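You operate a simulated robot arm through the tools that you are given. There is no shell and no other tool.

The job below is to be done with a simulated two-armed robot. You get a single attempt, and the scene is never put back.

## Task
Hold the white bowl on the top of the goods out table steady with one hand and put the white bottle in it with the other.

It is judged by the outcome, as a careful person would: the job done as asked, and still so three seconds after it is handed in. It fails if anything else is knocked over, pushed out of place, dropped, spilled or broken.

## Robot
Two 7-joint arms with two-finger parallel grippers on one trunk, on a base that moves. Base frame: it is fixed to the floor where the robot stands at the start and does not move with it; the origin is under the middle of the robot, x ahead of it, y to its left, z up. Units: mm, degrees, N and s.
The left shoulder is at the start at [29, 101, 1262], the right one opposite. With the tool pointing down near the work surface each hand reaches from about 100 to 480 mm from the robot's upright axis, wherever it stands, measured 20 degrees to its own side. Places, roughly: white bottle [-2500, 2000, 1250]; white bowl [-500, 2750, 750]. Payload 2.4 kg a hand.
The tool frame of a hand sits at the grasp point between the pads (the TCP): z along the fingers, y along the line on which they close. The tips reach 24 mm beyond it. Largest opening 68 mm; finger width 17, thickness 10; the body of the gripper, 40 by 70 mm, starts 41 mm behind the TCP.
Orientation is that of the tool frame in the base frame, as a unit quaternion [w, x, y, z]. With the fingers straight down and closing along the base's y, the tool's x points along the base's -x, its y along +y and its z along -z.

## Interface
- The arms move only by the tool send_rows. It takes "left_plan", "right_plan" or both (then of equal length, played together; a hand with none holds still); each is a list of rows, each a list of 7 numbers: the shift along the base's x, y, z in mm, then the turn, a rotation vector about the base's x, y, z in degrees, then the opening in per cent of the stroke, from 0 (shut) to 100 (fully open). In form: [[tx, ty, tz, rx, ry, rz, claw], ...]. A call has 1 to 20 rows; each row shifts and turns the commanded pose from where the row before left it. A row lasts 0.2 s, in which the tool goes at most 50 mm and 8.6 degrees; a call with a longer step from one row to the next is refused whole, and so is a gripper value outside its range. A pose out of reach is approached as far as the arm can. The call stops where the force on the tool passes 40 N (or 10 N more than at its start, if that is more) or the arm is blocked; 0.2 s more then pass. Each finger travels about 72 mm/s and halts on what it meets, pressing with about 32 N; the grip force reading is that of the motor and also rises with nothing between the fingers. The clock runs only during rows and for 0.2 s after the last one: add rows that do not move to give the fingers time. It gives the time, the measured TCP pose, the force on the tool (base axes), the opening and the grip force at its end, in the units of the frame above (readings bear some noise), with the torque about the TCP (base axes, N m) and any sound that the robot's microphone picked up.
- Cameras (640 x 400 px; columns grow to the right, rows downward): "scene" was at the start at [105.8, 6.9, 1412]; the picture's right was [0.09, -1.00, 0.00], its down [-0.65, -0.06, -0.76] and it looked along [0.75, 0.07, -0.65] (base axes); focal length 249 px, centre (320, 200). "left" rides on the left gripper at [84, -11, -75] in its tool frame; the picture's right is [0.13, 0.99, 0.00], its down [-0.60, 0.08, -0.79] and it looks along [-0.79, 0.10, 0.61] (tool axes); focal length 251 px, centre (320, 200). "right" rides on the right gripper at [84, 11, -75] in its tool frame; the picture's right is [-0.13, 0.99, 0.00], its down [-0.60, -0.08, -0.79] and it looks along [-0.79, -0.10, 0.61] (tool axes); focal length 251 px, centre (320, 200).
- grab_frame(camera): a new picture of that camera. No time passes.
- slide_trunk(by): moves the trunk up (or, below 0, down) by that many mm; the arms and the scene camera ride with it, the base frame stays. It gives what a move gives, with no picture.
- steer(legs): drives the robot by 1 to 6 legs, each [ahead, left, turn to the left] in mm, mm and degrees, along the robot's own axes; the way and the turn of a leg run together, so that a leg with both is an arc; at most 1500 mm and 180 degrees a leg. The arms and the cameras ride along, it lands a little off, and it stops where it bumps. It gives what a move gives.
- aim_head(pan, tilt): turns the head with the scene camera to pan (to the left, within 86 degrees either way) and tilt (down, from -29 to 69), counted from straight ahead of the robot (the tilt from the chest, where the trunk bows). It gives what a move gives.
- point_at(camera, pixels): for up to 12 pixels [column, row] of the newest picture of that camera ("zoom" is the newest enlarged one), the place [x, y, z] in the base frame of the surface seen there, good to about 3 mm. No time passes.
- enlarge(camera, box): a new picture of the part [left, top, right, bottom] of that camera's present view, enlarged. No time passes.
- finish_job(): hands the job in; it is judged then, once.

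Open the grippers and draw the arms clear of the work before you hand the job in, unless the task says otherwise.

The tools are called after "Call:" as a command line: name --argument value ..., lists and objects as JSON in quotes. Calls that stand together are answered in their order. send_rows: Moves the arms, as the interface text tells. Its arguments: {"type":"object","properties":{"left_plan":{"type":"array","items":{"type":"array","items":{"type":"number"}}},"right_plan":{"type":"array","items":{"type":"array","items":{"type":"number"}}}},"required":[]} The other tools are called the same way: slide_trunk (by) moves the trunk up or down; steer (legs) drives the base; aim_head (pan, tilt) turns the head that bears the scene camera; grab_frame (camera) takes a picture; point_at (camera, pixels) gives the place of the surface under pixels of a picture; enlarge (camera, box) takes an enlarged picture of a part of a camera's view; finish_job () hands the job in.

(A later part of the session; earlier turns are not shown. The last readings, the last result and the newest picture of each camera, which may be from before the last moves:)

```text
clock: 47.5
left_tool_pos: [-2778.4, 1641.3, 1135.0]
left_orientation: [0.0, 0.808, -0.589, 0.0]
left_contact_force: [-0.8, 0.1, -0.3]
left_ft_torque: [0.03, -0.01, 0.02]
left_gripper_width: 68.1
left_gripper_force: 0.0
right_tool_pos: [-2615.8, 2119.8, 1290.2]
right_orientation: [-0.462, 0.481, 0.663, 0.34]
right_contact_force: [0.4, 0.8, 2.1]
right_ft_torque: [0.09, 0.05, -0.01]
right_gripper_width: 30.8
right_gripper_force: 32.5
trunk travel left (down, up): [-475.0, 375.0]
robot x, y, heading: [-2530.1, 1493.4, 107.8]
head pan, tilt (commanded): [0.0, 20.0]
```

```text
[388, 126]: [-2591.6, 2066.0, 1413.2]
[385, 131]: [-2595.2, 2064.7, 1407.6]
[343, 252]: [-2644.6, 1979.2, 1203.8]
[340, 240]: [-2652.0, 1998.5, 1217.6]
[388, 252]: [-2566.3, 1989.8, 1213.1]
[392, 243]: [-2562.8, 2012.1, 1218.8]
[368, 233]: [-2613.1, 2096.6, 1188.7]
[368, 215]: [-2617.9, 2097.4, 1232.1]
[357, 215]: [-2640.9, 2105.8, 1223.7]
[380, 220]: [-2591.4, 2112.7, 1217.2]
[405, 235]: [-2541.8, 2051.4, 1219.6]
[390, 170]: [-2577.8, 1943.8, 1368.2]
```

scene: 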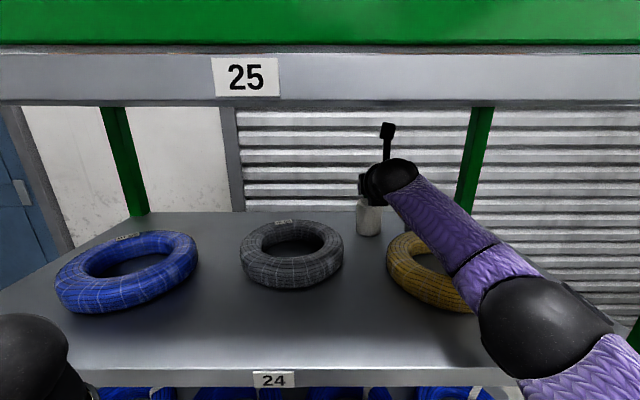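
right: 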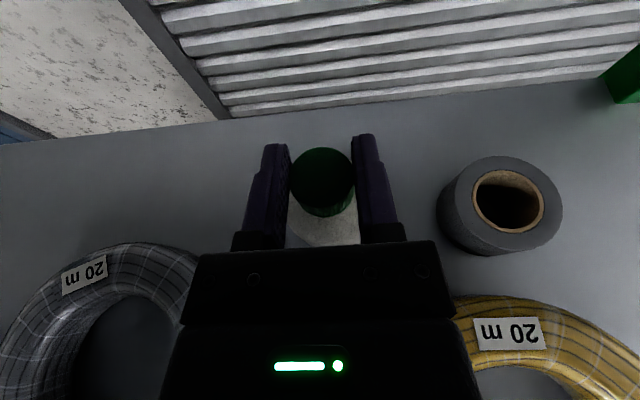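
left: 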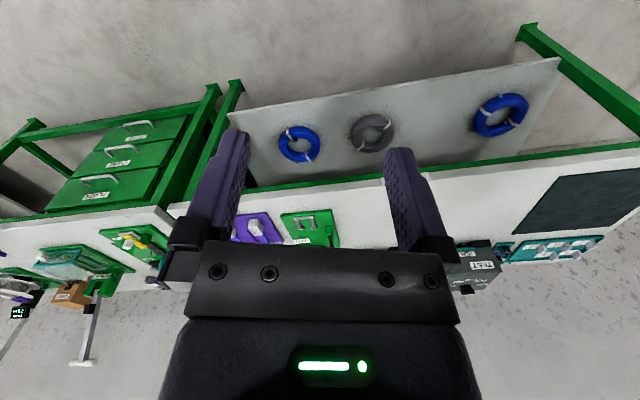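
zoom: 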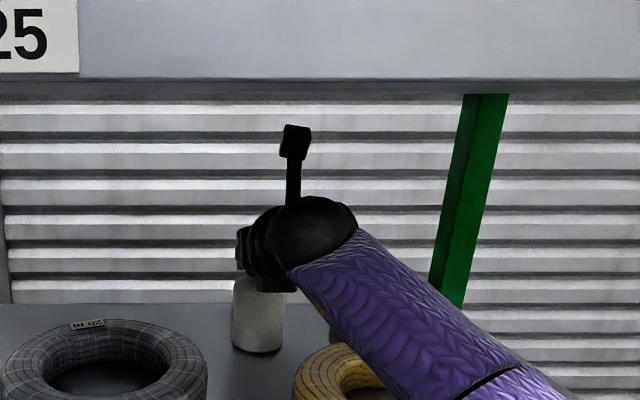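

The cap top is still at 1285 mm while the hand rose 16 mm: the fingers slid up the cap and the bottle never left the shelf, still standing in place. I open the fingers, and will regrip lower on the body.

Call:
send_rows --right_plan '[[0, 0, 0, 0, 0, 0, 50], [0, 0, 0, 0, 0, 0, 75], [0, 0, 0, 0, 0, 0, 100], [0, 0, 0, 0, 0, 0, 100]]'

Call:
grab_frame --camera "right"

```text
clock: 48.5
left_tool_pos: [-2778.5, 1639.9, 1135.1]
left_orientation: [-0.001, 0.809, -0.588, -0.001]
left_contact_force: [-0.1, -0.2, -0.5]
left_ft_torque: [0.0, -0.01, 0.02]
left_gripper_width: 68.1
left_gripper_force: 0.0
right_tool_pos: [-2616.3, 2119.4, 1289.3]
right_orientation: [-0.461, 0.481, 0.663, 0.34]
right_contact_force: [0.3, -0.6, 0.6]
right_ft_torque: [-0.01, 0.04, 0.0]
right_gripper_width: 67.9
right_gripper_force: 0.1
trunk travel left (down, up): [-475.0, 375.0]
robot x, y, heading: [-2531.4, 1490.1, 108.0]
head pan, tilt (commanded): [0.0, 20.0]
```

```text
taken
```

right: 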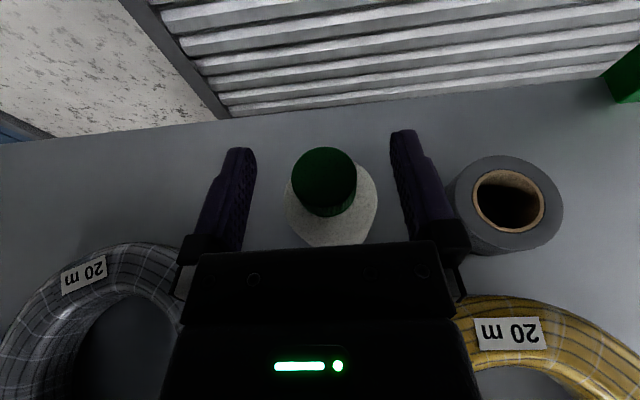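

Fingers are open again, bottle still upright at (325,190). I measure its present place precisely before lowering the fingers around the body with about 6 mm to spare on each side.

Call:
point_at --camera "right" --pixels '[[324, 150], [324, 182], [324, 208], [294, 182], [354, 182], [330, 225], [330, 240], [290, 215], [374, 210], [238, 155], [403, 135]]'

Call:
enlarge --camera "right" --box '[200, 110, 460, 270]'

```text
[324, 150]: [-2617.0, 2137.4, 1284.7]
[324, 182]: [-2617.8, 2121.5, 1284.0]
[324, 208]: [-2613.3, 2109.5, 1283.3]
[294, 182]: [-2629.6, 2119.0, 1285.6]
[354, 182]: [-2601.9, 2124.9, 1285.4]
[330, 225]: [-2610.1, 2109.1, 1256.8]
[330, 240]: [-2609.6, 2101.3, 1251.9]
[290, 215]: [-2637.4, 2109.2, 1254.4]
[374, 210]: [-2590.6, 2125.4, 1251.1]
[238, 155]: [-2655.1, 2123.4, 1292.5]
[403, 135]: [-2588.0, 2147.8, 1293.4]
```

```text
2.46 times, centred on (330, 190) of right
```

zoom: 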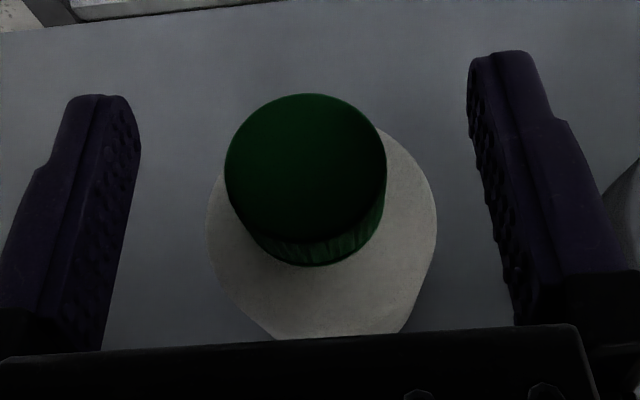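

The bottle centre is (-2616, 2122.5), 1 mm right and 3 mm ahead of the TCP. I shift by that and lower the open fingers 48 mm around the body.

Call:
send_rows --right_plan '[[0.3, 3.1, 0, 0, 0, 0, 100], [0, 0, -10, 0, 0, 0, 100], [0, 0, -10, 0, 0, 0, 100], [0, 0, -10, 0, 0, 0, 100], [0, 0, -10, 0, 0, 0, 100], [0, 0, -10, 0, 0, 0, 100]]'

Call:
grab_frame --camera "right"

Call:
enlarge --camera "scene" --box '[300, 100, 500, 260]'

```text
clock: 49.9
left_tool_pos: [-2779.4, 1640.3, 1134.7]
left_orientation: [0.0, 0.809, -0.588, 0.001]
left_contact_force: [-0.4, 0.0, -0.1]
left_ft_torque: [-0.01, 0.01, 0.0]
left_gripper_width: 68.3
left_gripper_force: 0.1
right_tool_pos: [-2615.5, 2123.9, 1239.6]
right_orientation: [-0.461, 0.481, 0.664, 0.339]
right_contact_force: [0.8, -0.9, -0.4]
right_ft_torque: [-0.02, 0.0, 0.07]
right_gripper_width: 67.9
right_gripper_force: 0.1
trunk travel left (down, up): [-475.0, 375.0]
robot x, y, heading: [-2532.4, 1494.0, 107.9]
head pan, tilt (commanded): [0.0, 20.0]
```

```text
taken
```

right: 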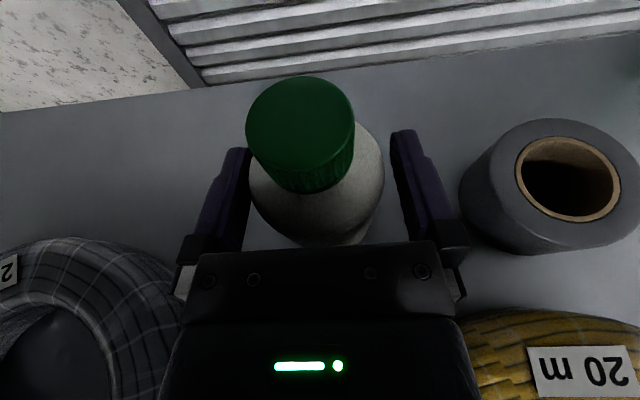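

```text
2.50 times, centred on (400, 180) of scene
```

zoom: 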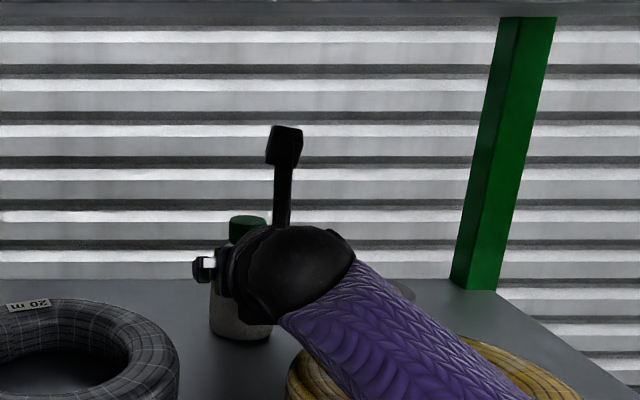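

The fingers are around the body with no contact force. The forearm passes over the yellow coil, so I check its height there before gripping.

Call:
point_at --camera "zoom" --pixels '[[310, 290], [350, 330], [400, 360], [300, 325], [330, 270], [340, 365], [480, 360], [410, 300], [440, 385], [250, 330]]'

Call:
point_at --camera "right" --pixels '[[300, 120], [300, 180], [316, 230], [255, 185], [382, 165], [300, 83], [580, 365], [500, 330], [236, 155], [403, 137]]'

```text
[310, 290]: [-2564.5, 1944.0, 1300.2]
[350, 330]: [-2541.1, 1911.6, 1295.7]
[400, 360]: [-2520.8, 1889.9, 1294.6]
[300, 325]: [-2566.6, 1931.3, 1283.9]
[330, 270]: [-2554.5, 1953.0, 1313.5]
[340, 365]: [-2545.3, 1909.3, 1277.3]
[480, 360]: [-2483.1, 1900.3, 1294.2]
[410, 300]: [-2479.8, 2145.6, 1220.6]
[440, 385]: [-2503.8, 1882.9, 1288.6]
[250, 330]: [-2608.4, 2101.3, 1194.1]
```

```text
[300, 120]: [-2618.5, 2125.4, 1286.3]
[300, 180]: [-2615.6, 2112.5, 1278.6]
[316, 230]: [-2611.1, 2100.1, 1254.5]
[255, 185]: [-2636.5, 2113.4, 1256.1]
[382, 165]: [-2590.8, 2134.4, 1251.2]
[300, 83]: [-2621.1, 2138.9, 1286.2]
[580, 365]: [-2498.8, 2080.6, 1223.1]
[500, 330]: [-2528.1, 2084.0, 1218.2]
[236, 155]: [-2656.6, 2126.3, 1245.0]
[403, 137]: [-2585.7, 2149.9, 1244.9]
```

Forearm underside is about 1240 mm, clear of the coil's 1220 mm. I close the fingers on the body and lift 6 mm to test the hold.

Call:
send_rows --right_plan '[[0, 0, 0, 0, 0, 0, 85], [0, 0, 0, 0, 0, 0, 70], [0, 0, 0, 0, 0, 0, 40], [0, 0, 0, 0, 0, 0, 0], [0, 0, 0, 0, 0, 0, 0], [0, 0, 0, 0, 0, 0, 0]]'

Call:
send_rows --right_plan '[[0, 0, 3, 0, 0, 0, 0], [0, 0, 3, 0, 0, 0, 0], [0, 0, 0, 0, 0, 0, 0]]'

Call:
grab_frame --camera "right"

```text
clock: 51.3
left_tool_pos: [-2778.8, 1640.3, 1134.8]
left_orientation: [0.0, 0.808, -0.589, 0.001]
left_contact_force: [0.5, 0.7, 0.4]
left_ft_torque: [0.03, -0.01, 0.02]
left_gripper_width: 67.9
left_gripper_force: 0.1
right_tool_pos: [-2616.4, 2124.3, 1240.3]
right_orientation: [-0.461, 0.481, 0.663, 0.34]
right_contact_force: [-0.1, -0.5, 1.1]
right_ft_torque: [0.0, -0.02, 0.03]
right_gripper_width: 56.0
right_gripper_force: 32.2
trunk travel left (down, up): [-475.0, 375.0]
robot x, y, heading: [-2528.3, 1494.8, 107.7]
head pan, tilt (commanded): [0.0, 20.0]
```

```text
clock: 52.1
left_tool_pos: [-2778.4, 1640.3, 1135.1]
left_orientation: [0.0, 0.808, -0.589, 0.001]
left_contact_force: [-0.1, -0.2, 0.1]
left_ft_torque: [-0.01, 0.01, 0.01]
left_gripper_width: 68.0
left_gripper_force: 0.1
right_tool_pos: [-2615.5, 2123.8, 1247.0]
right_orientation: [-0.462, 0.48, 0.665, 0.338]
right_contact_force: [-0.3, -0.2, -2.2]
right_ft_torque: [0.01, -0.01, 0.01]
right_gripper_width: 55.9
right_gripper_force: 32.0
trunk travel left (down, up): [-475.0, 375.0]
robot x, y, heading: [-2528.6, 1491.3, 107.9]
head pan, tilt (commanded): [0.0, 20.0]
```

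```text
taken
```

right: 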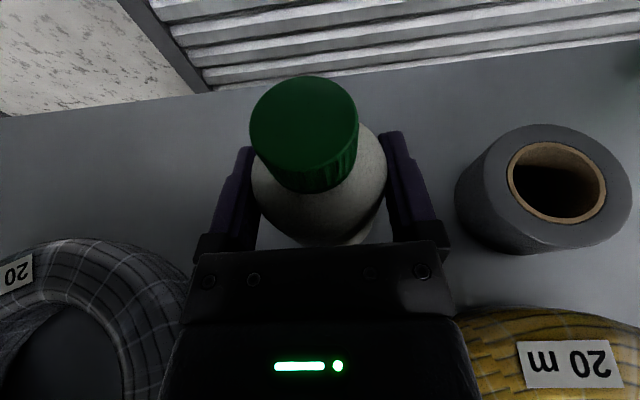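

The bottle came along this time: −2.2 N load, cap fixed at (303,130) in the picture. I lift 57 mm more to pass over the coils while the wrist camera stays under shelf 25.

Call:
send_rows --right_plan '[[0, 0, 9.5, 0, 0, 0, 0], [0, 0, 9.5, 0, 0, 0, 0], [0, 0, 9.5, 0, 0, 0, 0], [0, 0, 9.5, 0, 0, 0, 0], [0, 0, 9.5, 0, 0, 0, 0], [0, 0, 9.5, 0, 0, 0, 0]]'

Call:
grab_frame --camera "right"

Call:
grab_frame --camera "scene"

```text
clock: 53.5
left_tool_pos: [-2777.6, 1641.1, 1134.8]
left_orientation: [0.001, 0.809, -0.588, 0.0]
left_contact_force: [-0.8, 0.1, 0.0]
left_ft_torque: [-0.01, 0.01, 0.0]
left_gripper_width: 68.0
left_gripper_force: 0.1
right_tool_pos: [-2616.2, 2123.2, 1303.6]
right_orientation: [-0.462, 0.481, 0.664, 0.339]
right_contact_force: [0.4, -0.4, -2.3]
right_ft_torque: [-0.01, 0.0, -0.03]
right_gripper_width: 56.3
right_gripper_force: 32.1
trunk travel left (down, up): [-475.0, 375.0]
robot x, y, heading: [-2530.9, 1493.9, 107.7]
head pan, tilt (commanded): [0.0, 20.0]
```

```text
taken
```

right: 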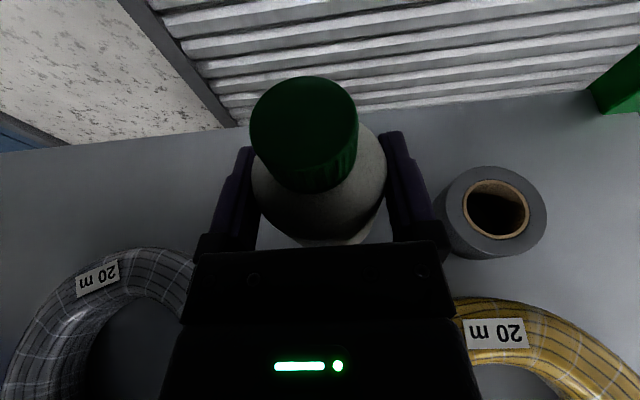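

```text
taken
```

scene: 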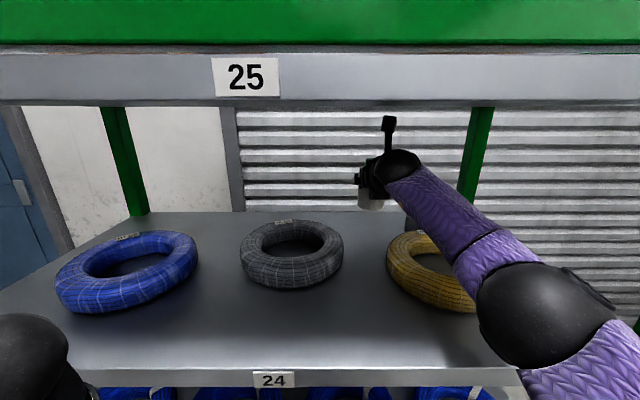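

The bottle hangs firmly (56 mm, 32 N), its bottom at about 1243 mm, above the coils. I back the base straight out by 650 mm.

Call:
steer --legs '[[-300, 0, 0], [-350, 0, 0]]'

Call:
grab_frame --camera "scene"

Call:
grab_frame --camera "right"

```text
clock: 57.5
left_tool_pos: [-2578.6, 1015.8, 1134.7]
left_orientation: [-0.001, 0.815, -0.579, 0.001]
left_contact_force: [0.2, -1.0, -1.3]
left_ft_torque: [0.01, 0.02, 0.06]
left_gripper_width: 68.1
left_gripper_force: 0.1
right_tool_pos: [-2426.1, 1503.4, 1303.0]
right_orientation: [-0.465, 0.473, 0.669, 0.335]
right_contact_force: [0.2, -1.0, -1.8]
right_ft_torque: [0.04, -0.02, 0.02]
right_gripper_width: 56.0
right_gripper_force: 31.7
trunk travel left (down, up): [-475.0, 375.0]
robot x, y, heading: [-2326.8, 874.9, 109.2]
head pan, tilt (commanded): [0.0, 20.0]
```

```text
taken
```

scene: 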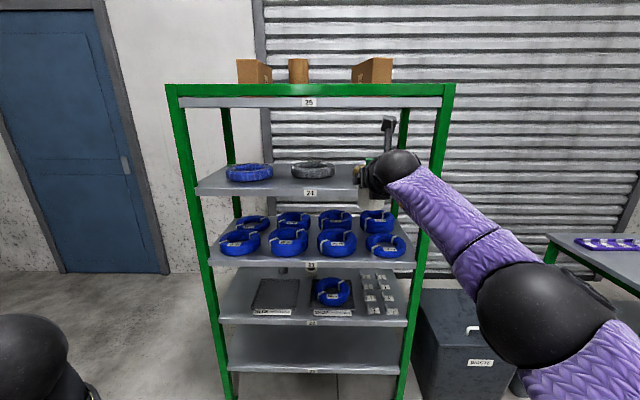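

```text
taken
```

right: 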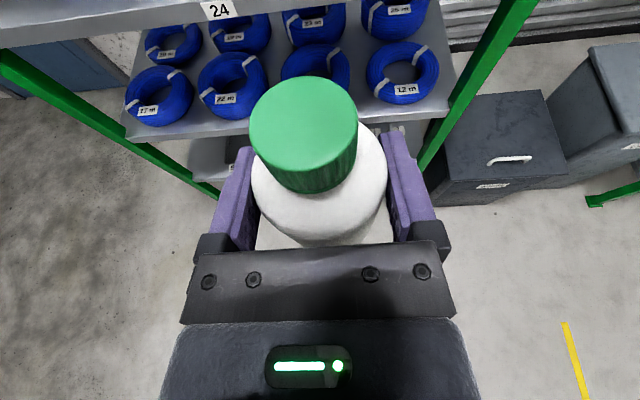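

The bottle is out of the rack. I drive sideways right to come in front of the bowl end of the goods out table, keeping this heading, which is about square to the table.

Call:
steer --legs '[[0, -1136, 0], [0, -1136, 0]]'

Call:
aim_head --pan 0 --tilt 35

Call:
grab_frame --camera "scene"

```text
clock: 68.6
left_tool_pos: [-422.9, 1748.5, 1133.9]
left_orientation: [0.001, 0.81, -0.586, 0.001]
left_contact_force: [-1.0, 0.4, -0.8]
left_ft_torque: [-0.02, 0.0, 0.04]
left_gripper_width: 68.3
left_gripper_force: 0.0
right_tool_pos: [-265.2, 2232.8, 1302.1]
right_orientation: [-0.464, 0.477, 0.666, 0.337]
right_contact_force: [0.9, 0.0, -1.6]
right_ft_torque: [-0.02, -0.01, 0.01]
right_gripper_width: 55.9
right_gripper_force: 32.0
trunk travel left (down, up): [-475.0, 375.0]
robot x, y, heading: [-173.6, 1600.9, 108.4]
head pan, tilt (commanded): [0.0, 20.0]
```

```text
clock: 69.4
left_tool_pos: [-423.0, 1747.7, 1134.1]
left_orientation: [0.001, 0.81, -0.586, 0.001]
left_contact_force: [0.1, 0.7, -0.3]
left_ft_torque: [-0.02, 0.02, 0.0]
left_gripper_width: 68.2
left_gripper_force: 0.0
right_tool_pos: [-264.9, 2233.0, 1302.3]
right_orientation: [-0.463, 0.478, 0.666, 0.338]
right_contact_force: [0.3, -0.2, -1.7]
right_ft_torque: [0.02, 0.01, 0.03]
right_gripper_width: 56.2
right_gripper_force: 31.7
trunk travel left (down, up): [-475.0, 375.0]
robot x, y, heading: [-174.2, 1602.4, 108.3]
head pan, tilt (commanded): [0.0, 35.0]
```

```text
taken
```

scene: 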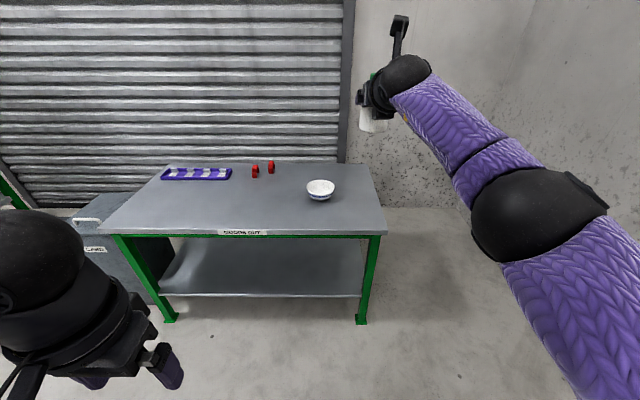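

The table is ahead with the bowl at (320,190), red items at (255,170)/(271,167) and a purple tray at left. I enlarge the bowl and measure the table.

Call:
enlarge --camera "scene" --box '[230, 140, 410, 250]'

Call:
point_at --camera "scene" --pixels '[[110, 232], [385, 231], [370, 166], [168, 166], [300, 233], [250, 215], [345, 215], [265, 295], [358, 294], [168, 318], [361, 322], [220, 297]]'

```text
3.56 times, centred on (320, 195) of scene
```

zoom: 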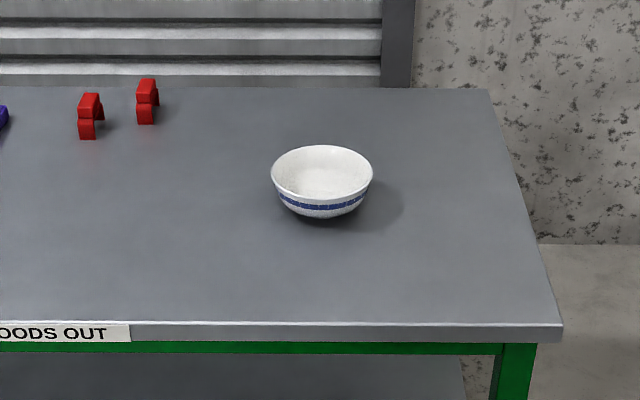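

```text
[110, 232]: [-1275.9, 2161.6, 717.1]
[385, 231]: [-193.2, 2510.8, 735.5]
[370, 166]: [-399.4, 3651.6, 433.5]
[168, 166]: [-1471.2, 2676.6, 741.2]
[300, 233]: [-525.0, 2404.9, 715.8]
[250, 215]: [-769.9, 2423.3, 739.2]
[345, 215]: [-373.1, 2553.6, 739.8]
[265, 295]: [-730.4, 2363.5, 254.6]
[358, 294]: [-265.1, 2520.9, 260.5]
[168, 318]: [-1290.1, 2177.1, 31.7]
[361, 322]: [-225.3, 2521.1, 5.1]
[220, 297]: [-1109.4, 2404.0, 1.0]
```

Call:
point_at --camera "zoom" --pixels '[[322, 147], [322, 197], [271, 175], [372, 175], [322, 170], [322, 185], [300, 175], [345, 175], [322, 214], [322, 222], [280, 195], [362, 195]]'

Call:
enlarge --camera "scene" --box '[290, 165, 350, 215]'

```text
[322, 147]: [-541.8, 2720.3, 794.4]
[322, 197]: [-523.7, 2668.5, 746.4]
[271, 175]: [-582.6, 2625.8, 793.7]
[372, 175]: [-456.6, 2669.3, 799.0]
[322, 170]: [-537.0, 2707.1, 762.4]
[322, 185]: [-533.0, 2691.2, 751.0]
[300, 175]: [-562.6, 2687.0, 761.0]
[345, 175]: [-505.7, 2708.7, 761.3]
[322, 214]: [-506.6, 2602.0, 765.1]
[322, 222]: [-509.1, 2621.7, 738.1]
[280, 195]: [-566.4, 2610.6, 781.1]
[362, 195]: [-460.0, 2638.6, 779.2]
```

```text
8.00 times, centred on (320, 190) of scene
```

zoom: 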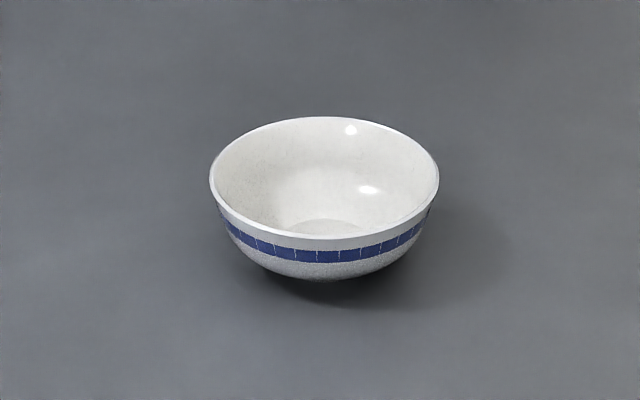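

Bowl: rim about 133 mm wide, 796 mm high, centre near (-520, 2652), 235 mm in from the table's front edge. For holding its rim the left hand should also have its camera on top, so here in free space I bring it 150 mm ahead and give it the mirrored half turn.

Call:
send_rows --left_plan '[[-11.8, 35.6, 0, 0, 0, 8.5, 100], [-11.8, 35.6, 0, 0, 0, 8.5, 100], [-11.8, 35.6, 0, 0, 0, 8.5, 100], [-11.8, 35.6, 0, 0, 0, 8.5, 100], [0, 0, 0, 0, 0, 8.5, 100], [0, 0, 0, 0, 0, 8.5, 100], [0, 0, 0, 0, 0, 8.5, 100], [0, 0, 0, 0, 0, 8.5, 100], [0, 0, 0, 0, 0, 8.5, 100], [0, 0, 0, 0, 0, 8.5, 100], [0, 0, 0, 0, 0, 8.5, 100], [0, 0, 0, 0, 0, 8.5, 100], [0, 0, 0, 0, 0, 8.5, 100], [0, 0, 0, 0, 0, 8.5, 100], [0, 0, 0, 0, 0, 8.5, 100], [0, 0, 0, 0, 0, 8.5, 100], [0, 0, 0, 0, 0, 8.5, 100], [0, 0, 0, 0, 0, 8.5, 100]]'

Call:
grab_frame --camera "scene"

```text
clock: 73.2
left_tool_pos: [-470.4, 1890.0, 1134.0]
left_orientation: [0.0, 0.757, 0.654, 0.001]
left_contact_force: [0.1, 0.1, -0.2]
left_ft_torque: [0.0, -0.02, 0.01]
left_gripper_width: 68.3
left_gripper_force: 0.0
right_tool_pos: [-265.4, 2231.7, 1302.4]
right_orientation: [-0.464, 0.477, 0.666, 0.337]
right_contact_force: [0.5, 0.5, -0.8]
right_ft_torque: [0.01, -0.03, 0.0]
right_gripper_width: 55.7
right_gripper_force: 31.7
trunk travel left (down, up): [-475.0, 375.0]
robot x, y, heading: [-171.1, 1600.8, 108.4]
head pan, tilt (commanded): [0.0, 35.0]
```

```text
taken
```

scene: 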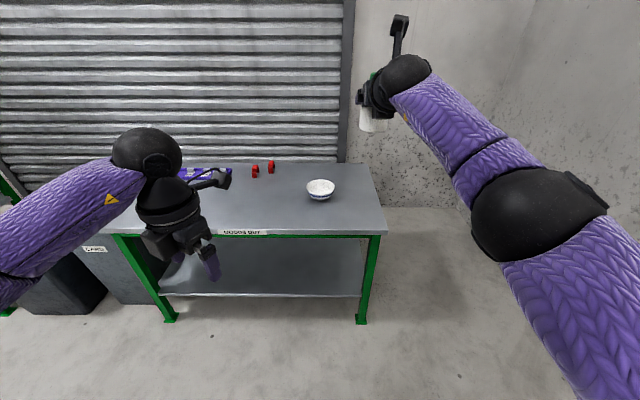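

The left hand now has its camera arm pointing 27° right of ahead, which suits a grip on the bowl's left rim. I pitch it up by 50° so that the fingers point ahead, 40° below level.

Call:
send_rows --left_plan '[[0, 0, 5, 8.25, -1.2, 0, 100], [0, 0, 5, 8.25, -1.2, 0, 100], [0, 0, 5, 8.25, -1.2, 0, 100], [0, 0, 5, 8.25, -1.2, 0, 100], [0, 0, 5, 8.25, -1.2, 0, 100], [0, 0, 5, 8.25, -1.2, 0, 100]]'

Call:
grab_frame --camera "scene"

Call:
grab_frame --camera "left"

```text
clock: 74.6
left_tool_pos: [-470.2, 1890.6, 1164.4]
left_orientation: [-0.278, 0.687, 0.591, 0.319]
left_contact_force: [0.3, 0.3, 0.5]
left_ft_torque: [0.0, -0.01, 0.03]
left_gripper_width: 68.1
left_gripper_force: 0.0
right_tool_pos: [-265.8, 2232.2, 1302.7]
right_orientation: [-0.463, 0.478, 0.666, 0.337]
right_contact_force: [0.4, -0.1, -1.5]
right_ft_torque: [0.02, -0.01, 0.02]
right_gripper_width: 56.1
right_gripper_force: 32.2
trunk travel left (down, up): [-475.0, 375.0]
robot x, y, heading: [-174.5, 1600.5, 108.4]
head pan, tilt (commanded): [0.0, 35.0]
```

```text
taken
```

scene: 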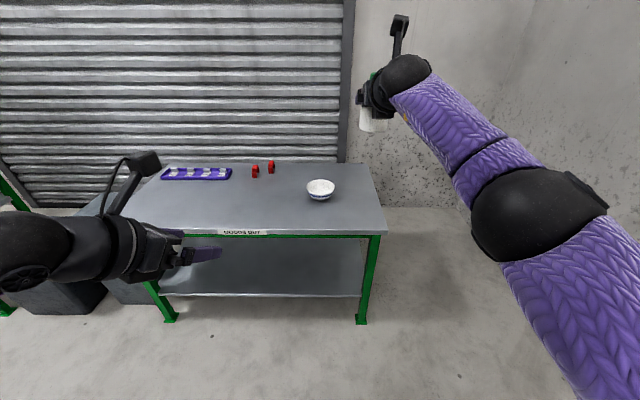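

```text
taken
```

left: 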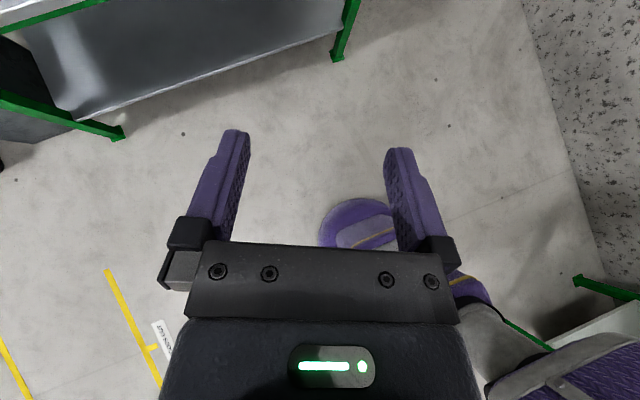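

The left hand is set; its picture also shows the robot's own purple base at (355,225). I measure that base edge to know how close to the table I can come.

Call:
point_at --camera "left" --pixels '[[360, 203], [330, 240], [360, 225], [340, 215], [470, 290], [500, 330], [560, 370], [620, 350]]'

Call:
slide_trunk --by -280

Call:
grab_frame --camera "scene"

```text
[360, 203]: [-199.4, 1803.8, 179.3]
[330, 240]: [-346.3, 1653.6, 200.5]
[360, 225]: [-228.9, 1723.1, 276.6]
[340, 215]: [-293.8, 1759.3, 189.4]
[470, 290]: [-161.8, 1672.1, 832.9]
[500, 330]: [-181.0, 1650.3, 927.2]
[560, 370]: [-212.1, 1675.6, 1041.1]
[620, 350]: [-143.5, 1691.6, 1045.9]
```

```text
clock: 77.4
left_tool_pos: [-470.5, 1889.9, 885.6]
left_orientation: [-0.279, 0.686, 0.592, 0.319]
left_contact_force: [0.2, -0.6, 0.2]
left_ft_torque: [0.01, 0.02, -0.02]
left_gripper_width: 68.0
left_gripper_force: 0.1
right_tool_pos: [-265.0, 2231.5, 1023.4]
right_orientation: [-0.463, 0.478, 0.666, 0.337]
right_contact_force: [0.2, 0.5, -2.4]
right_ft_torque: [-0.02, 0.02, -0.04]
right_gripper_width: 55.9
right_gripper_force: 31.5
trunk travel left (down, up): [-195.0, 655.0]
robot x, y, heading: [-175.1, 1605.1, 108.3]
head pan, tilt (commanded): [0.0, 35.0]
```

```text
taken
```

scene: 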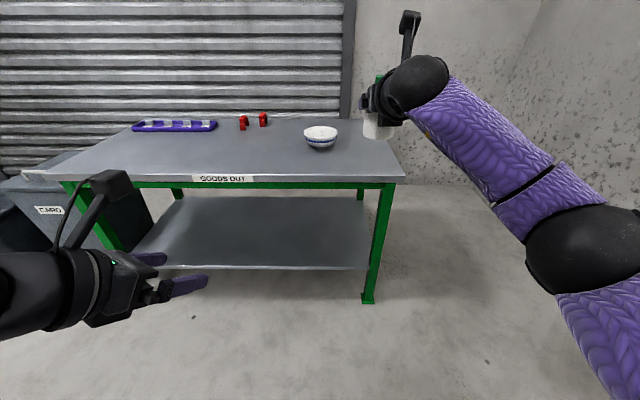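

The base is only about 205 mm in radius, so I can bring the axis to about 235 mm from the table edge, with the bowl 470 mm ahead. I drive 500 mm ahead first.

Call:
steer --legs '[[500, 20, -0.3]]'

Call:
aim_head --pan 0 --tilt 45

Call:
grab_frame --camera "scene"

```text
clock: 80.4
left_tool_pos: [-652.6, 2351.4, 884.7]
left_orientation: [-0.28, 0.683, 0.596, 0.317]
left_contact_force: [0.0, 1.2, -0.2]
left_ft_torque: [0.05, 0.03, 0.02]
left_gripper_width: 67.9
left_gripper_force: 0.0
right_tool_pos: [-451.5, 2695.4, 1023.4]
right_orientation: [-0.465, 0.473, 0.669, 0.334]
right_contact_force: [-0.3, -0.2, -2.7]
right_ft_torque: [-0.01, 0.02, 0.03]
right_gripper_width: 56.0
right_gripper_force: 31.9
trunk travel left (down, up): [-195.0, 655.0]
robot x, y, heading: [-347.5, 2068.5, 109.1]
head pan, tilt (commanded): [0.0, 35.0]
```

```text
clock: 81.1
left_tool_pos: [-653.2, 2350.6, 884.8]
left_orientation: [-0.279, 0.684, 0.595, 0.317]
left_contact_force: [-0.3, 0.0, -0.2]
left_ft_torque: [-0.02, -0.03, -0.03]
left_gripper_width: 68.0
left_gripper_force: 0.1
right_tool_pos: [-453.5, 2696.1, 1022.1]
right_orientation: [-0.466, 0.473, 0.669, 0.334]
right_contact_force: [0.5, 0.3, -1.2]
right_ft_torque: [0.0, 0.01, 0.02]
right_gripper_width: 56.0
right_gripper_force: 31.9
trunk travel left (down, up): [-195.0, 655.0]
robot x, y, heading: [-356.2, 2063.5, 109.1]
head pan, tilt (commanded): [0.0, 45.0]
```

```text
taken
```

scene: 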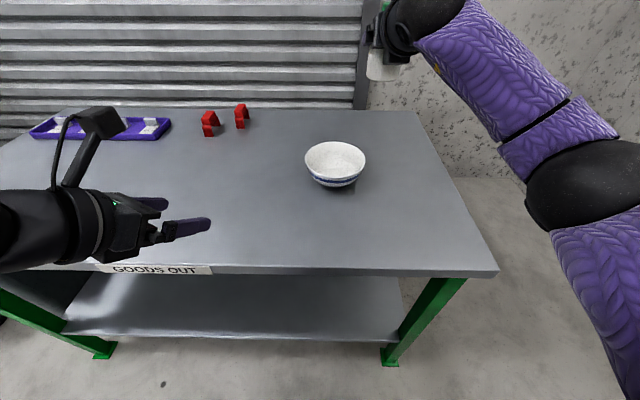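

Now the bowl is at (335,163), unobstructed. I measure it more precisely from here.

Call:
enlarge --camera "scene" --box '[285, 120, 385, 205]'

```text
4.71 times, centred on (335, 162) of scene
```

zoom: 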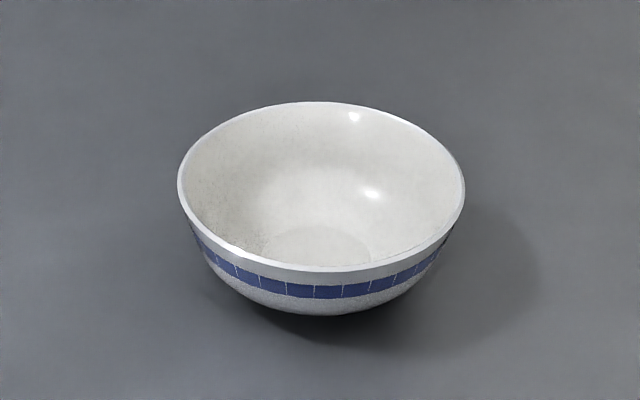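

Call:
point_at --camera "zoom" --pixels '[[181, 180], [461, 185], [320, 104], [325, 270], [322, 240], [322, 220], [280, 250], [365, 250], [220, 125], [420, 125], [215, 235], [425, 240]]'

```text
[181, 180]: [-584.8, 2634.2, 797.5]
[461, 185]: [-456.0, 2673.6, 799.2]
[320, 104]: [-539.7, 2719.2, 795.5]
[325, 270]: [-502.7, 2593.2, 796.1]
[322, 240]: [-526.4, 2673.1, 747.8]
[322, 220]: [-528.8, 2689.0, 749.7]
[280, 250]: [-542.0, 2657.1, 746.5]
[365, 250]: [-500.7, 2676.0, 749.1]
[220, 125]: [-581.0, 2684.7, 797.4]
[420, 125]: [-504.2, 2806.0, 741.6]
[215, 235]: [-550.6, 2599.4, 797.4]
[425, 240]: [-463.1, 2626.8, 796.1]
```

The bowl's rim circle is centred at (-521, 2655), radius about 66, rim at 797 mm, floor at 748 mm. I drive the last 142 mm ahead and 11 mm right.

Call:
steer --legs '[[142, -11, 0]]'

Call:
aim_head --pan 0 --tilt 55

Call:
grab_frame --camera "scene"

Call:
grab_frame --camera "left"

```text
clock: 82.4
left_tool_pos: [-688.6, 2488.5, 884.8]
left_orientation: [-0.279, 0.684, 0.595, 0.318]
left_contact_force: [0.4, 0.0, 0.4]
left_ft_torque: [0.0, -0.02, -0.01]
left_gripper_width: 68.0
left_gripper_force: 0.0
right_tool_pos: [-487.6, 2831.8, 1023.8]
right_orientation: [-0.466, 0.473, 0.669, 0.335]
right_contact_force: [0.4, 0.2, -1.3]
right_ft_torque: [-0.01, 0.04, 0.01]
right_gripper_width: 56.1
right_gripper_force: 32.1
trunk travel left (down, up): [-195.0, 655.0]
robot x, y, heading: [-389.1, 2205.6, 109.0]
head pan, tilt (commanded): [0.0, 45.0]
```

```text
clock: 83.2
left_tool_pos: [-686.8, 2488.5, 886.3]
left_orientation: [-0.279, 0.683, 0.596, 0.316]
left_contact_force: [0.6, 0.1, -0.3]
left_ft_torque: [0.03, 0.0, 0.0]
left_gripper_width: 67.7
left_gripper_force: 0.1
right_tool_pos: [-487.2, 2833.8, 1021.0]
right_orientation: [-0.466, 0.473, 0.669, 0.334]
right_contact_force: [-0.3, 0.1, -2.4]
right_ft_torque: [-0.04, 0.02, 0.0]
right_gripper_width: 56.1
right_gripper_force: 31.7
trunk travel left (down, up): [-195.0, 655.0]
robot x, y, heading: [-387.9, 2203.9, 108.9]
head pan, tilt (commanded): [0.0, 55.0]
```

```text
taken
```

scene: 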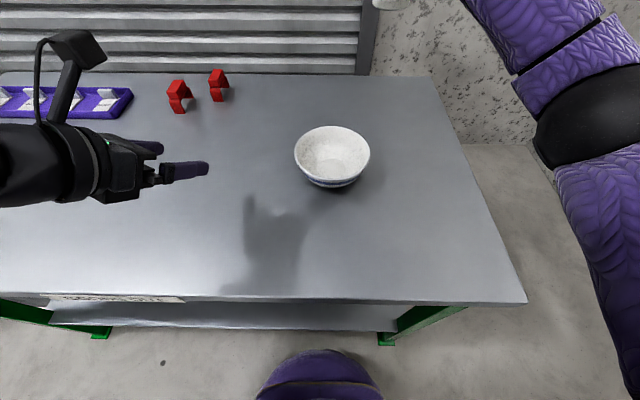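

```text
taken
```

left: 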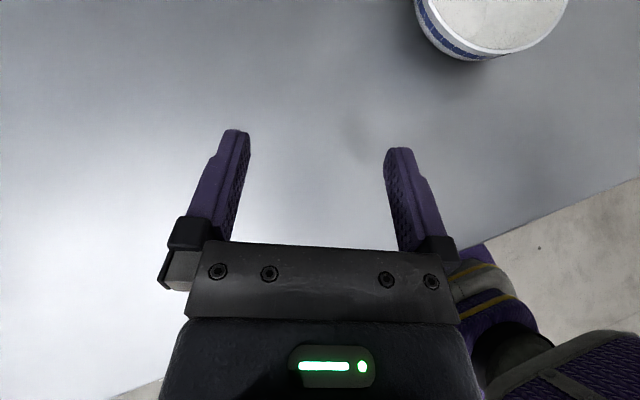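

Robot is at (-388, 2205), heading 109°; the bowl is 469 mm ahead, 21 mm right. I turn the left hand a further 28.5° inward and roll it 10° so its pads match the bowl wall's flare, while still away from the bowl.

Call:
send_rows --left_plan '[[0, 0, 0, 0, 0, -7.1, 50], [0, 0, 0, 0, 0, -7.1, 50], [0, 0, 0, 0, 0, -7.1, 50], [0, 0, 0, 0, 0, -7.1, 50], [0, 0, 0, -2.95, -4.05, 0, 50], [0, 0, 0, -2.95, -4.05, 0, 50]]'

Call:
grab_frame --camera "scene"

```text
clock: 84.5
left_tool_pos: [-687.7, 2488.8, 885.2]
left_orientation: [-0.122, 0.789, 0.441, 0.411]
left_contact_force: [-0.4, 0.3, -0.1]
left_ft_torque: [-0.05, 0.03, 0.0]
left_gripper_width: 34.3
left_gripper_force: 0.0
right_tool_pos: [-487.2, 2832.9, 1022.7]
right_orientation: [-0.466, 0.473, 0.669, 0.334]
right_contact_force: [0.0, -0.3, -0.5]
right_ft_torque: [0.0, 0.02, 0.01]
right_gripper_width: 56.2
right_gripper_force: 32.3
trunk travel left (down, up): [-195.0, 655.0]
robot x, y, heading: [-383.8, 2205.3, 109.0]
head pan, tilt (commanded): [0.0, 55.0]
```

```text
taken
```

scene: 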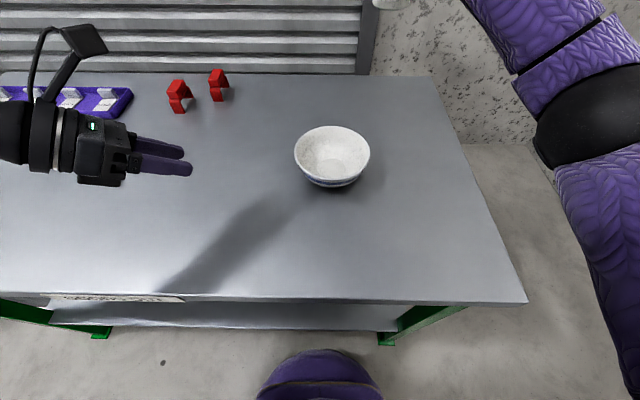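

Orientation is as planned. I move the left hand to the place above the back-left rim, fingertips about 50 mm above it.

Call:
send_rows --left_plan '[[17.7, 32.6, -2.5, 0, 0, 0, 50], [17.7, 32.6, -2.5, 0, 0, 0, 50], [17.7, 32.6, -2.5, 0, 0, 0, 50], [17.7, 32.6, -2.5, 0, 0, 0, 50], [17.6, 32.6, -2.5, 0, 0, 0, 50], [17.6, 32.5, -2.5, 0, 0, 0, 50], [0, 0, 0, 0, 0, 0, 50]]'

Call:
grab_frame --camera "left"

Call:
grab_frame --camera "scene"

```text
clock: 86.2
left_tool_pos: [-584.1, 2684.3, 868.2]
left_orientation: [-0.122, 0.789, 0.441, 0.41]
left_contact_force: [0.6, 0.2, -0.2]
left_ft_torque: [-0.01, -0.02, 0.0]
left_gripper_width: 33.9
left_gripper_force: 0.0
right_tool_pos: [-486.6, 2833.5, 1023.3]
right_orientation: [-0.465, 0.474, 0.669, 0.334]
right_contact_force: [0.5, 0.4, -3.0]
right_ft_torque: [0.03, 0.0, -0.02]
right_gripper_width: 56.0
right_gripper_force: 31.7
trunk travel left (down, up): [-195.0, 655.0]
robot x, y, heading: [-388.8, 2201.6, 108.9]
head pan, tilt (commanded): [0.0, 55.0]
```

```text
taken
```

left: 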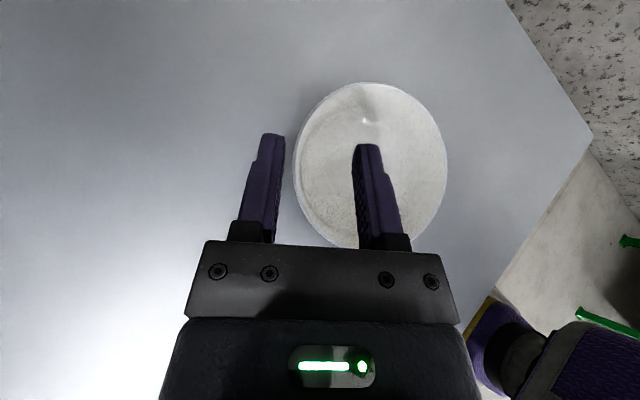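

```text
taken
```

scene: 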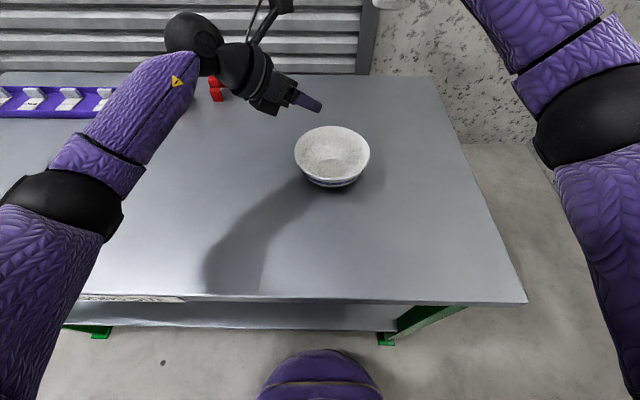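

The left picture shows the left rim (x ≈ 295) between the fingers (inner faces at about 283 and 355). I measure rim points from this camera to fine-tune before lowering.

Call:
point_at --camera "left" --pixels '[[295, 165], [300, 130], [296, 190], [320, 100], [365, 84], [445, 160], [320, 235], [303, 150], [308, 170], [370, 200], [275, 137], [365, 147]]'

Call:
enlarge --camera "left" --box '[250, 70, 470, 250]'

```text
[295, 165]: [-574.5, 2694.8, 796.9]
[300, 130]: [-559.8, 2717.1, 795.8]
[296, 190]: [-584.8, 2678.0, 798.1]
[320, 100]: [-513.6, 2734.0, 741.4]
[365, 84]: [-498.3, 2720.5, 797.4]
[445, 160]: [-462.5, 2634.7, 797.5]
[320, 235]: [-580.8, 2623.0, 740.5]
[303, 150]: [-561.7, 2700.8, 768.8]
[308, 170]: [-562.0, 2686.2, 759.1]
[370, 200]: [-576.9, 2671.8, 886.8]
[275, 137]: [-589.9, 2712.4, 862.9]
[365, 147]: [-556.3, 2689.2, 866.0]
```

```text
2.22 times, centred on (360, 160) of left
```

zoom: 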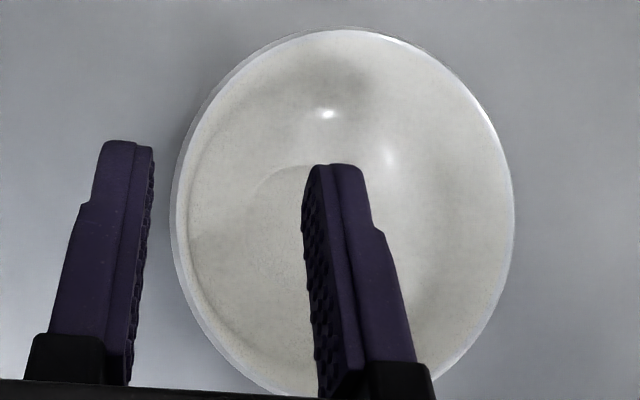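

The rim there is at radius 66 about (-522, 2657); the finger mid-plane sits about 2 mm too far out. I shift 2 mm inward and lower 50 mm, then check.

Call:
send_rows --left_plan '[[1.6, -1.2, 0, 0, 0, 0, 50], [0, 0, -10, 0, 0, 0, 50], [0, 0, -10, 0, 0, 0, 50], [0, 0, -10, 0, 0, 0, 50], [0, 0, -10, 0, 0, 0, 50], [0, 0, -10, 0, 0, 0, 50], [0, 0, 0, 0, 0, 0, 50]]'

Call:
grab_frame --camera "left"

Call:
enlarge --camera "scene" --box '[240, 60, 400, 200]'

```text
clock: 87.8
left_tool_pos: [-579.7, 2682.3, 820.1]
left_orientation: [-0.122, 0.789, 0.441, 0.411]
left_contact_force: [-0.1, 0.2, 0.0]
left_ft_torque: [-0.01, -0.04, -0.01]
left_gripper_width: 34.2
left_gripper_force: 0.0
right_tool_pos: [-486.1, 2832.7, 1022.2]
right_orientation: [-0.465, 0.474, 0.669, 0.334]
right_contact_force: [-0.7, 0.1, -1.7]
right_ft_torque: [-0.02, -0.01, 0.0]
right_gripper_width: 56.0
right_gripper_force: 31.8
trunk travel left (down, up): [-195.0, 655.0]
robot x, y, heading: [-384.8, 2207.4, 109.3]
head pan, tilt (commanded): [0.0, 55.0]
```

```text
taken
```

left: 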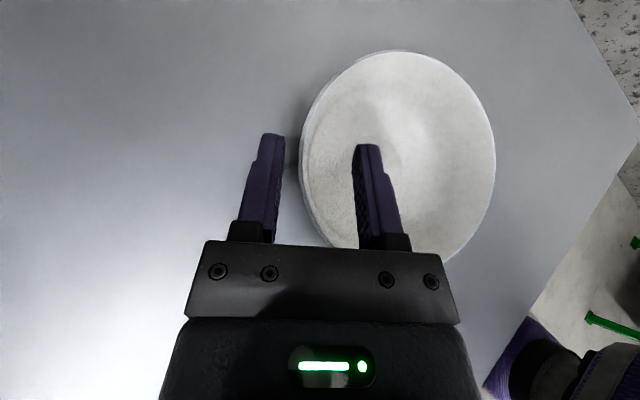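

```text
2.86 times, centred on (320, 130) of scene
```

zoom: 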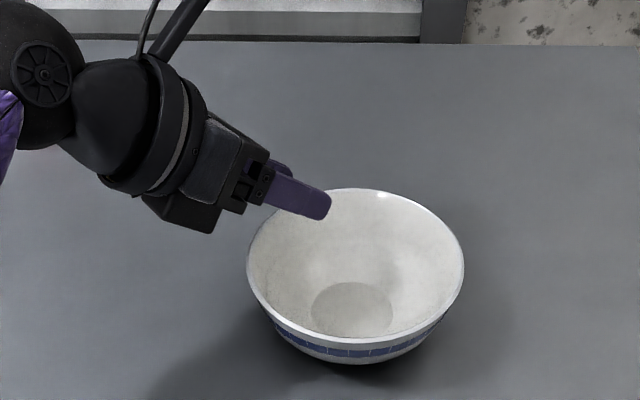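

The fingers straddle the rim at (302,160) in the left picture, tips just above or at the rim level. I measure tips and rim once more.

Call:
point_at --camera "left" --pixels '[[272, 138], [366, 148], [301, 150], [303, 135], [301, 170], [306, 125], [306, 195], [308, 150], [385, 170], [255, 180], [350, 65], [495, 160]]'

Call:
enlarge --camera "left" --box '[240, 110, 400, 250]'

```text
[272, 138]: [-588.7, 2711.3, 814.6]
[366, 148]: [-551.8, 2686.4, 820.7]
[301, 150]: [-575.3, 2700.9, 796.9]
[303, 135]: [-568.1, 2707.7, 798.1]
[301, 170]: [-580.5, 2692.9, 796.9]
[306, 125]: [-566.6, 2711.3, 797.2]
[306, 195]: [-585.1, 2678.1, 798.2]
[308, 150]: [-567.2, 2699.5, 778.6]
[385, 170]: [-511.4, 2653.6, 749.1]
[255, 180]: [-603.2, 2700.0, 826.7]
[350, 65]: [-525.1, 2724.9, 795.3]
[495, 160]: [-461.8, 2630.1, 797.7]
```

```text
2.86 times, centred on (320, 180) of left
```

zoom: 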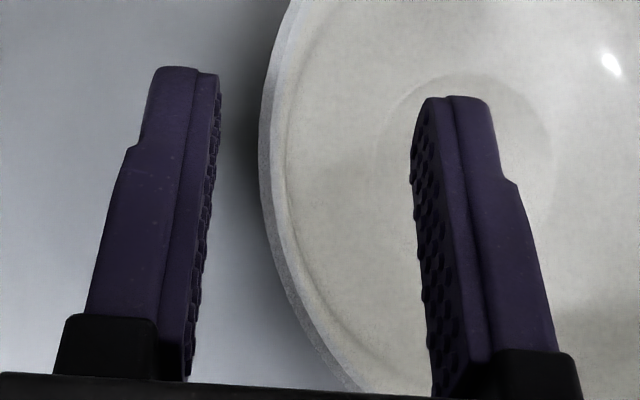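

The finger mid-plane is now about 3 mm too far inside relative to the wall. I shift 2.5 mm outward and lower 11 mm so the tips overlap the rim by about 9 mm.

Call:
send_rows --left_plan '[[-2.0, 1.5, 0, 0, 0, 0, 50], [0, 0, -5.5, 0, 0, 0, 50], [0, 0, -5.5, 0, 0, 0, 50], [0, 0, 0, 0, 0, 0, 50]]'

Call:
enlarge --camera "left" --box '[240, 110, 400, 250]'

Call:
enlarge --camera "scene" --box '[260, 90, 380, 200]'

```text
clock: 88.8
left_tool_pos: [-582.6, 2683.8, 809.9]
left_orientation: [-0.121, 0.789, 0.441, 0.41]
left_contact_force: [-0.6, -0.1, -0.5]
left_ft_torque: [0.01, 0.01, 0.01]
left_gripper_width: 34.1
left_gripper_force: 0.0
right_tool_pos: [-487.8, 2833.1, 1020.8]
right_orientation: [-0.466, 0.473, 0.669, 0.334]
right_contact_force: [0.3, -0.1, -2.1]
right_ft_torque: [0.0, 0.0, 0.04]
right_gripper_width: 55.9
right_gripper_force: 32.2
trunk travel left (down, up): [-195.0, 655.0]
robot x, y, heading: [-389.0, 2206.2, 109.0]
head pan, tilt (commanded): [0.0, 55.0]
```

```text
2.86 times, centred on (320, 180) of left
```

zoom: 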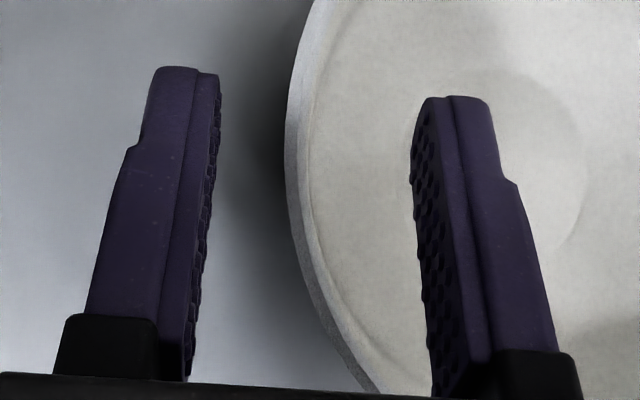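

```text
3.64 times, centred on (320, 145) of scene
```

zoom: 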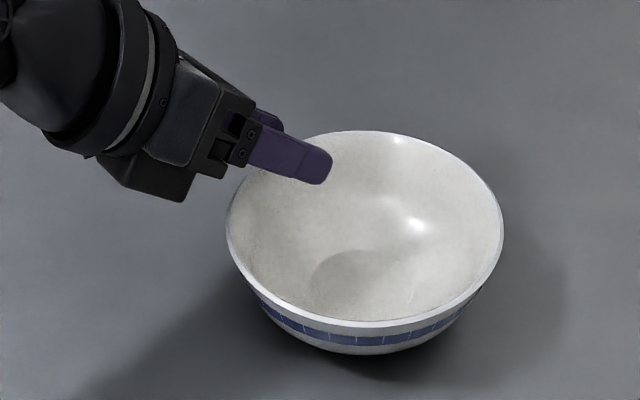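

In the left zoom the rim wall (x ≈ 295 at y ≈ 143) is about 3.8 mm outward of the finger mid-plane (x ≈ 316). I shift 3.6 mm outward and close to about 10 mm opening to check centring before gripping.

Call:
send_rows --left_plan '[[-2.9, 2.1, 0, 0, 0, 0, 50], [0, 0, 0, 0, 0, 0, 40], [0, 0, 0, 0, 0, 0, 30], [0, 0, 0, 0, 0, 0, 22], [0, 0, 0, 0, 0, 0, 16], [0, 0, 0, 0, 0, 0, 16]]'

Call:
enlarge --camera "left" --box '[240, 110, 400, 250]'

Call:
enlarge --camera "scene" --box '[260, 90, 380, 200]'

```text
clock: 90.2
left_tool_pos: [-585.2, 2686.4, 808.6]
left_orientation: [-0.122, 0.788, 0.441, 0.412]
left_contact_force: [1.1, -0.1, 0.9]
left_ft_torque: [0.01, -0.01, -0.02]
left_gripper_width: 12.1
left_gripper_force: 0.3
right_tool_pos: [-487.6, 2833.4, 1022.8]
right_orientation: [-0.465, 0.474, 0.669, 0.334]
right_contact_force: [0.3, 0.7, -1.8]
right_ft_torque: [0.0, 0.01, -0.05]
right_gripper_width: 56.0
right_gripper_force: 32.3
trunk travel left (down, up): [-195.0, 655.0]
robot x, y, heading: [-389.6, 2207.4, 109.0]
head pan, tilt (commanded): [0.0, 55.0]
```

```text
2.86 times, centred on (320, 180) of left
```

zoom: 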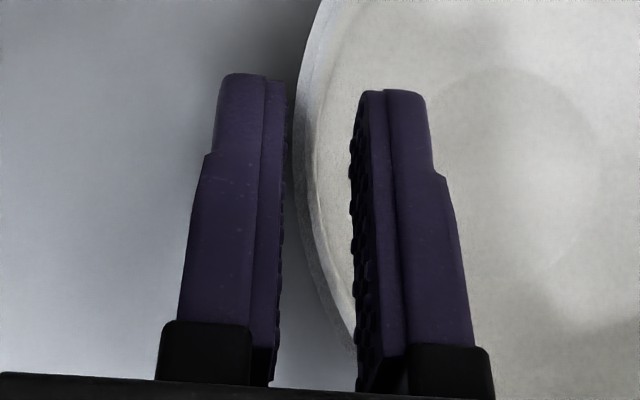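

```text
3.64 times, centred on (320, 145) of scene
```

zoom: 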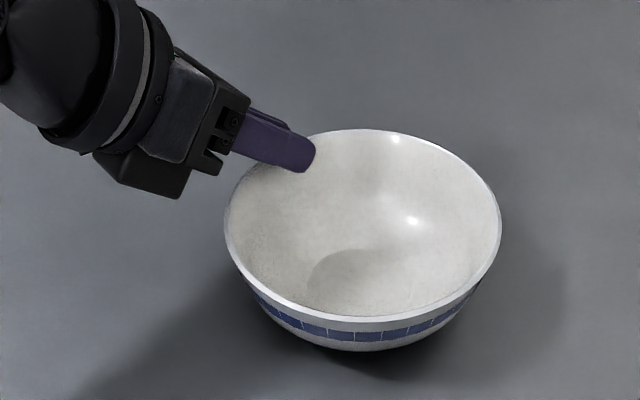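

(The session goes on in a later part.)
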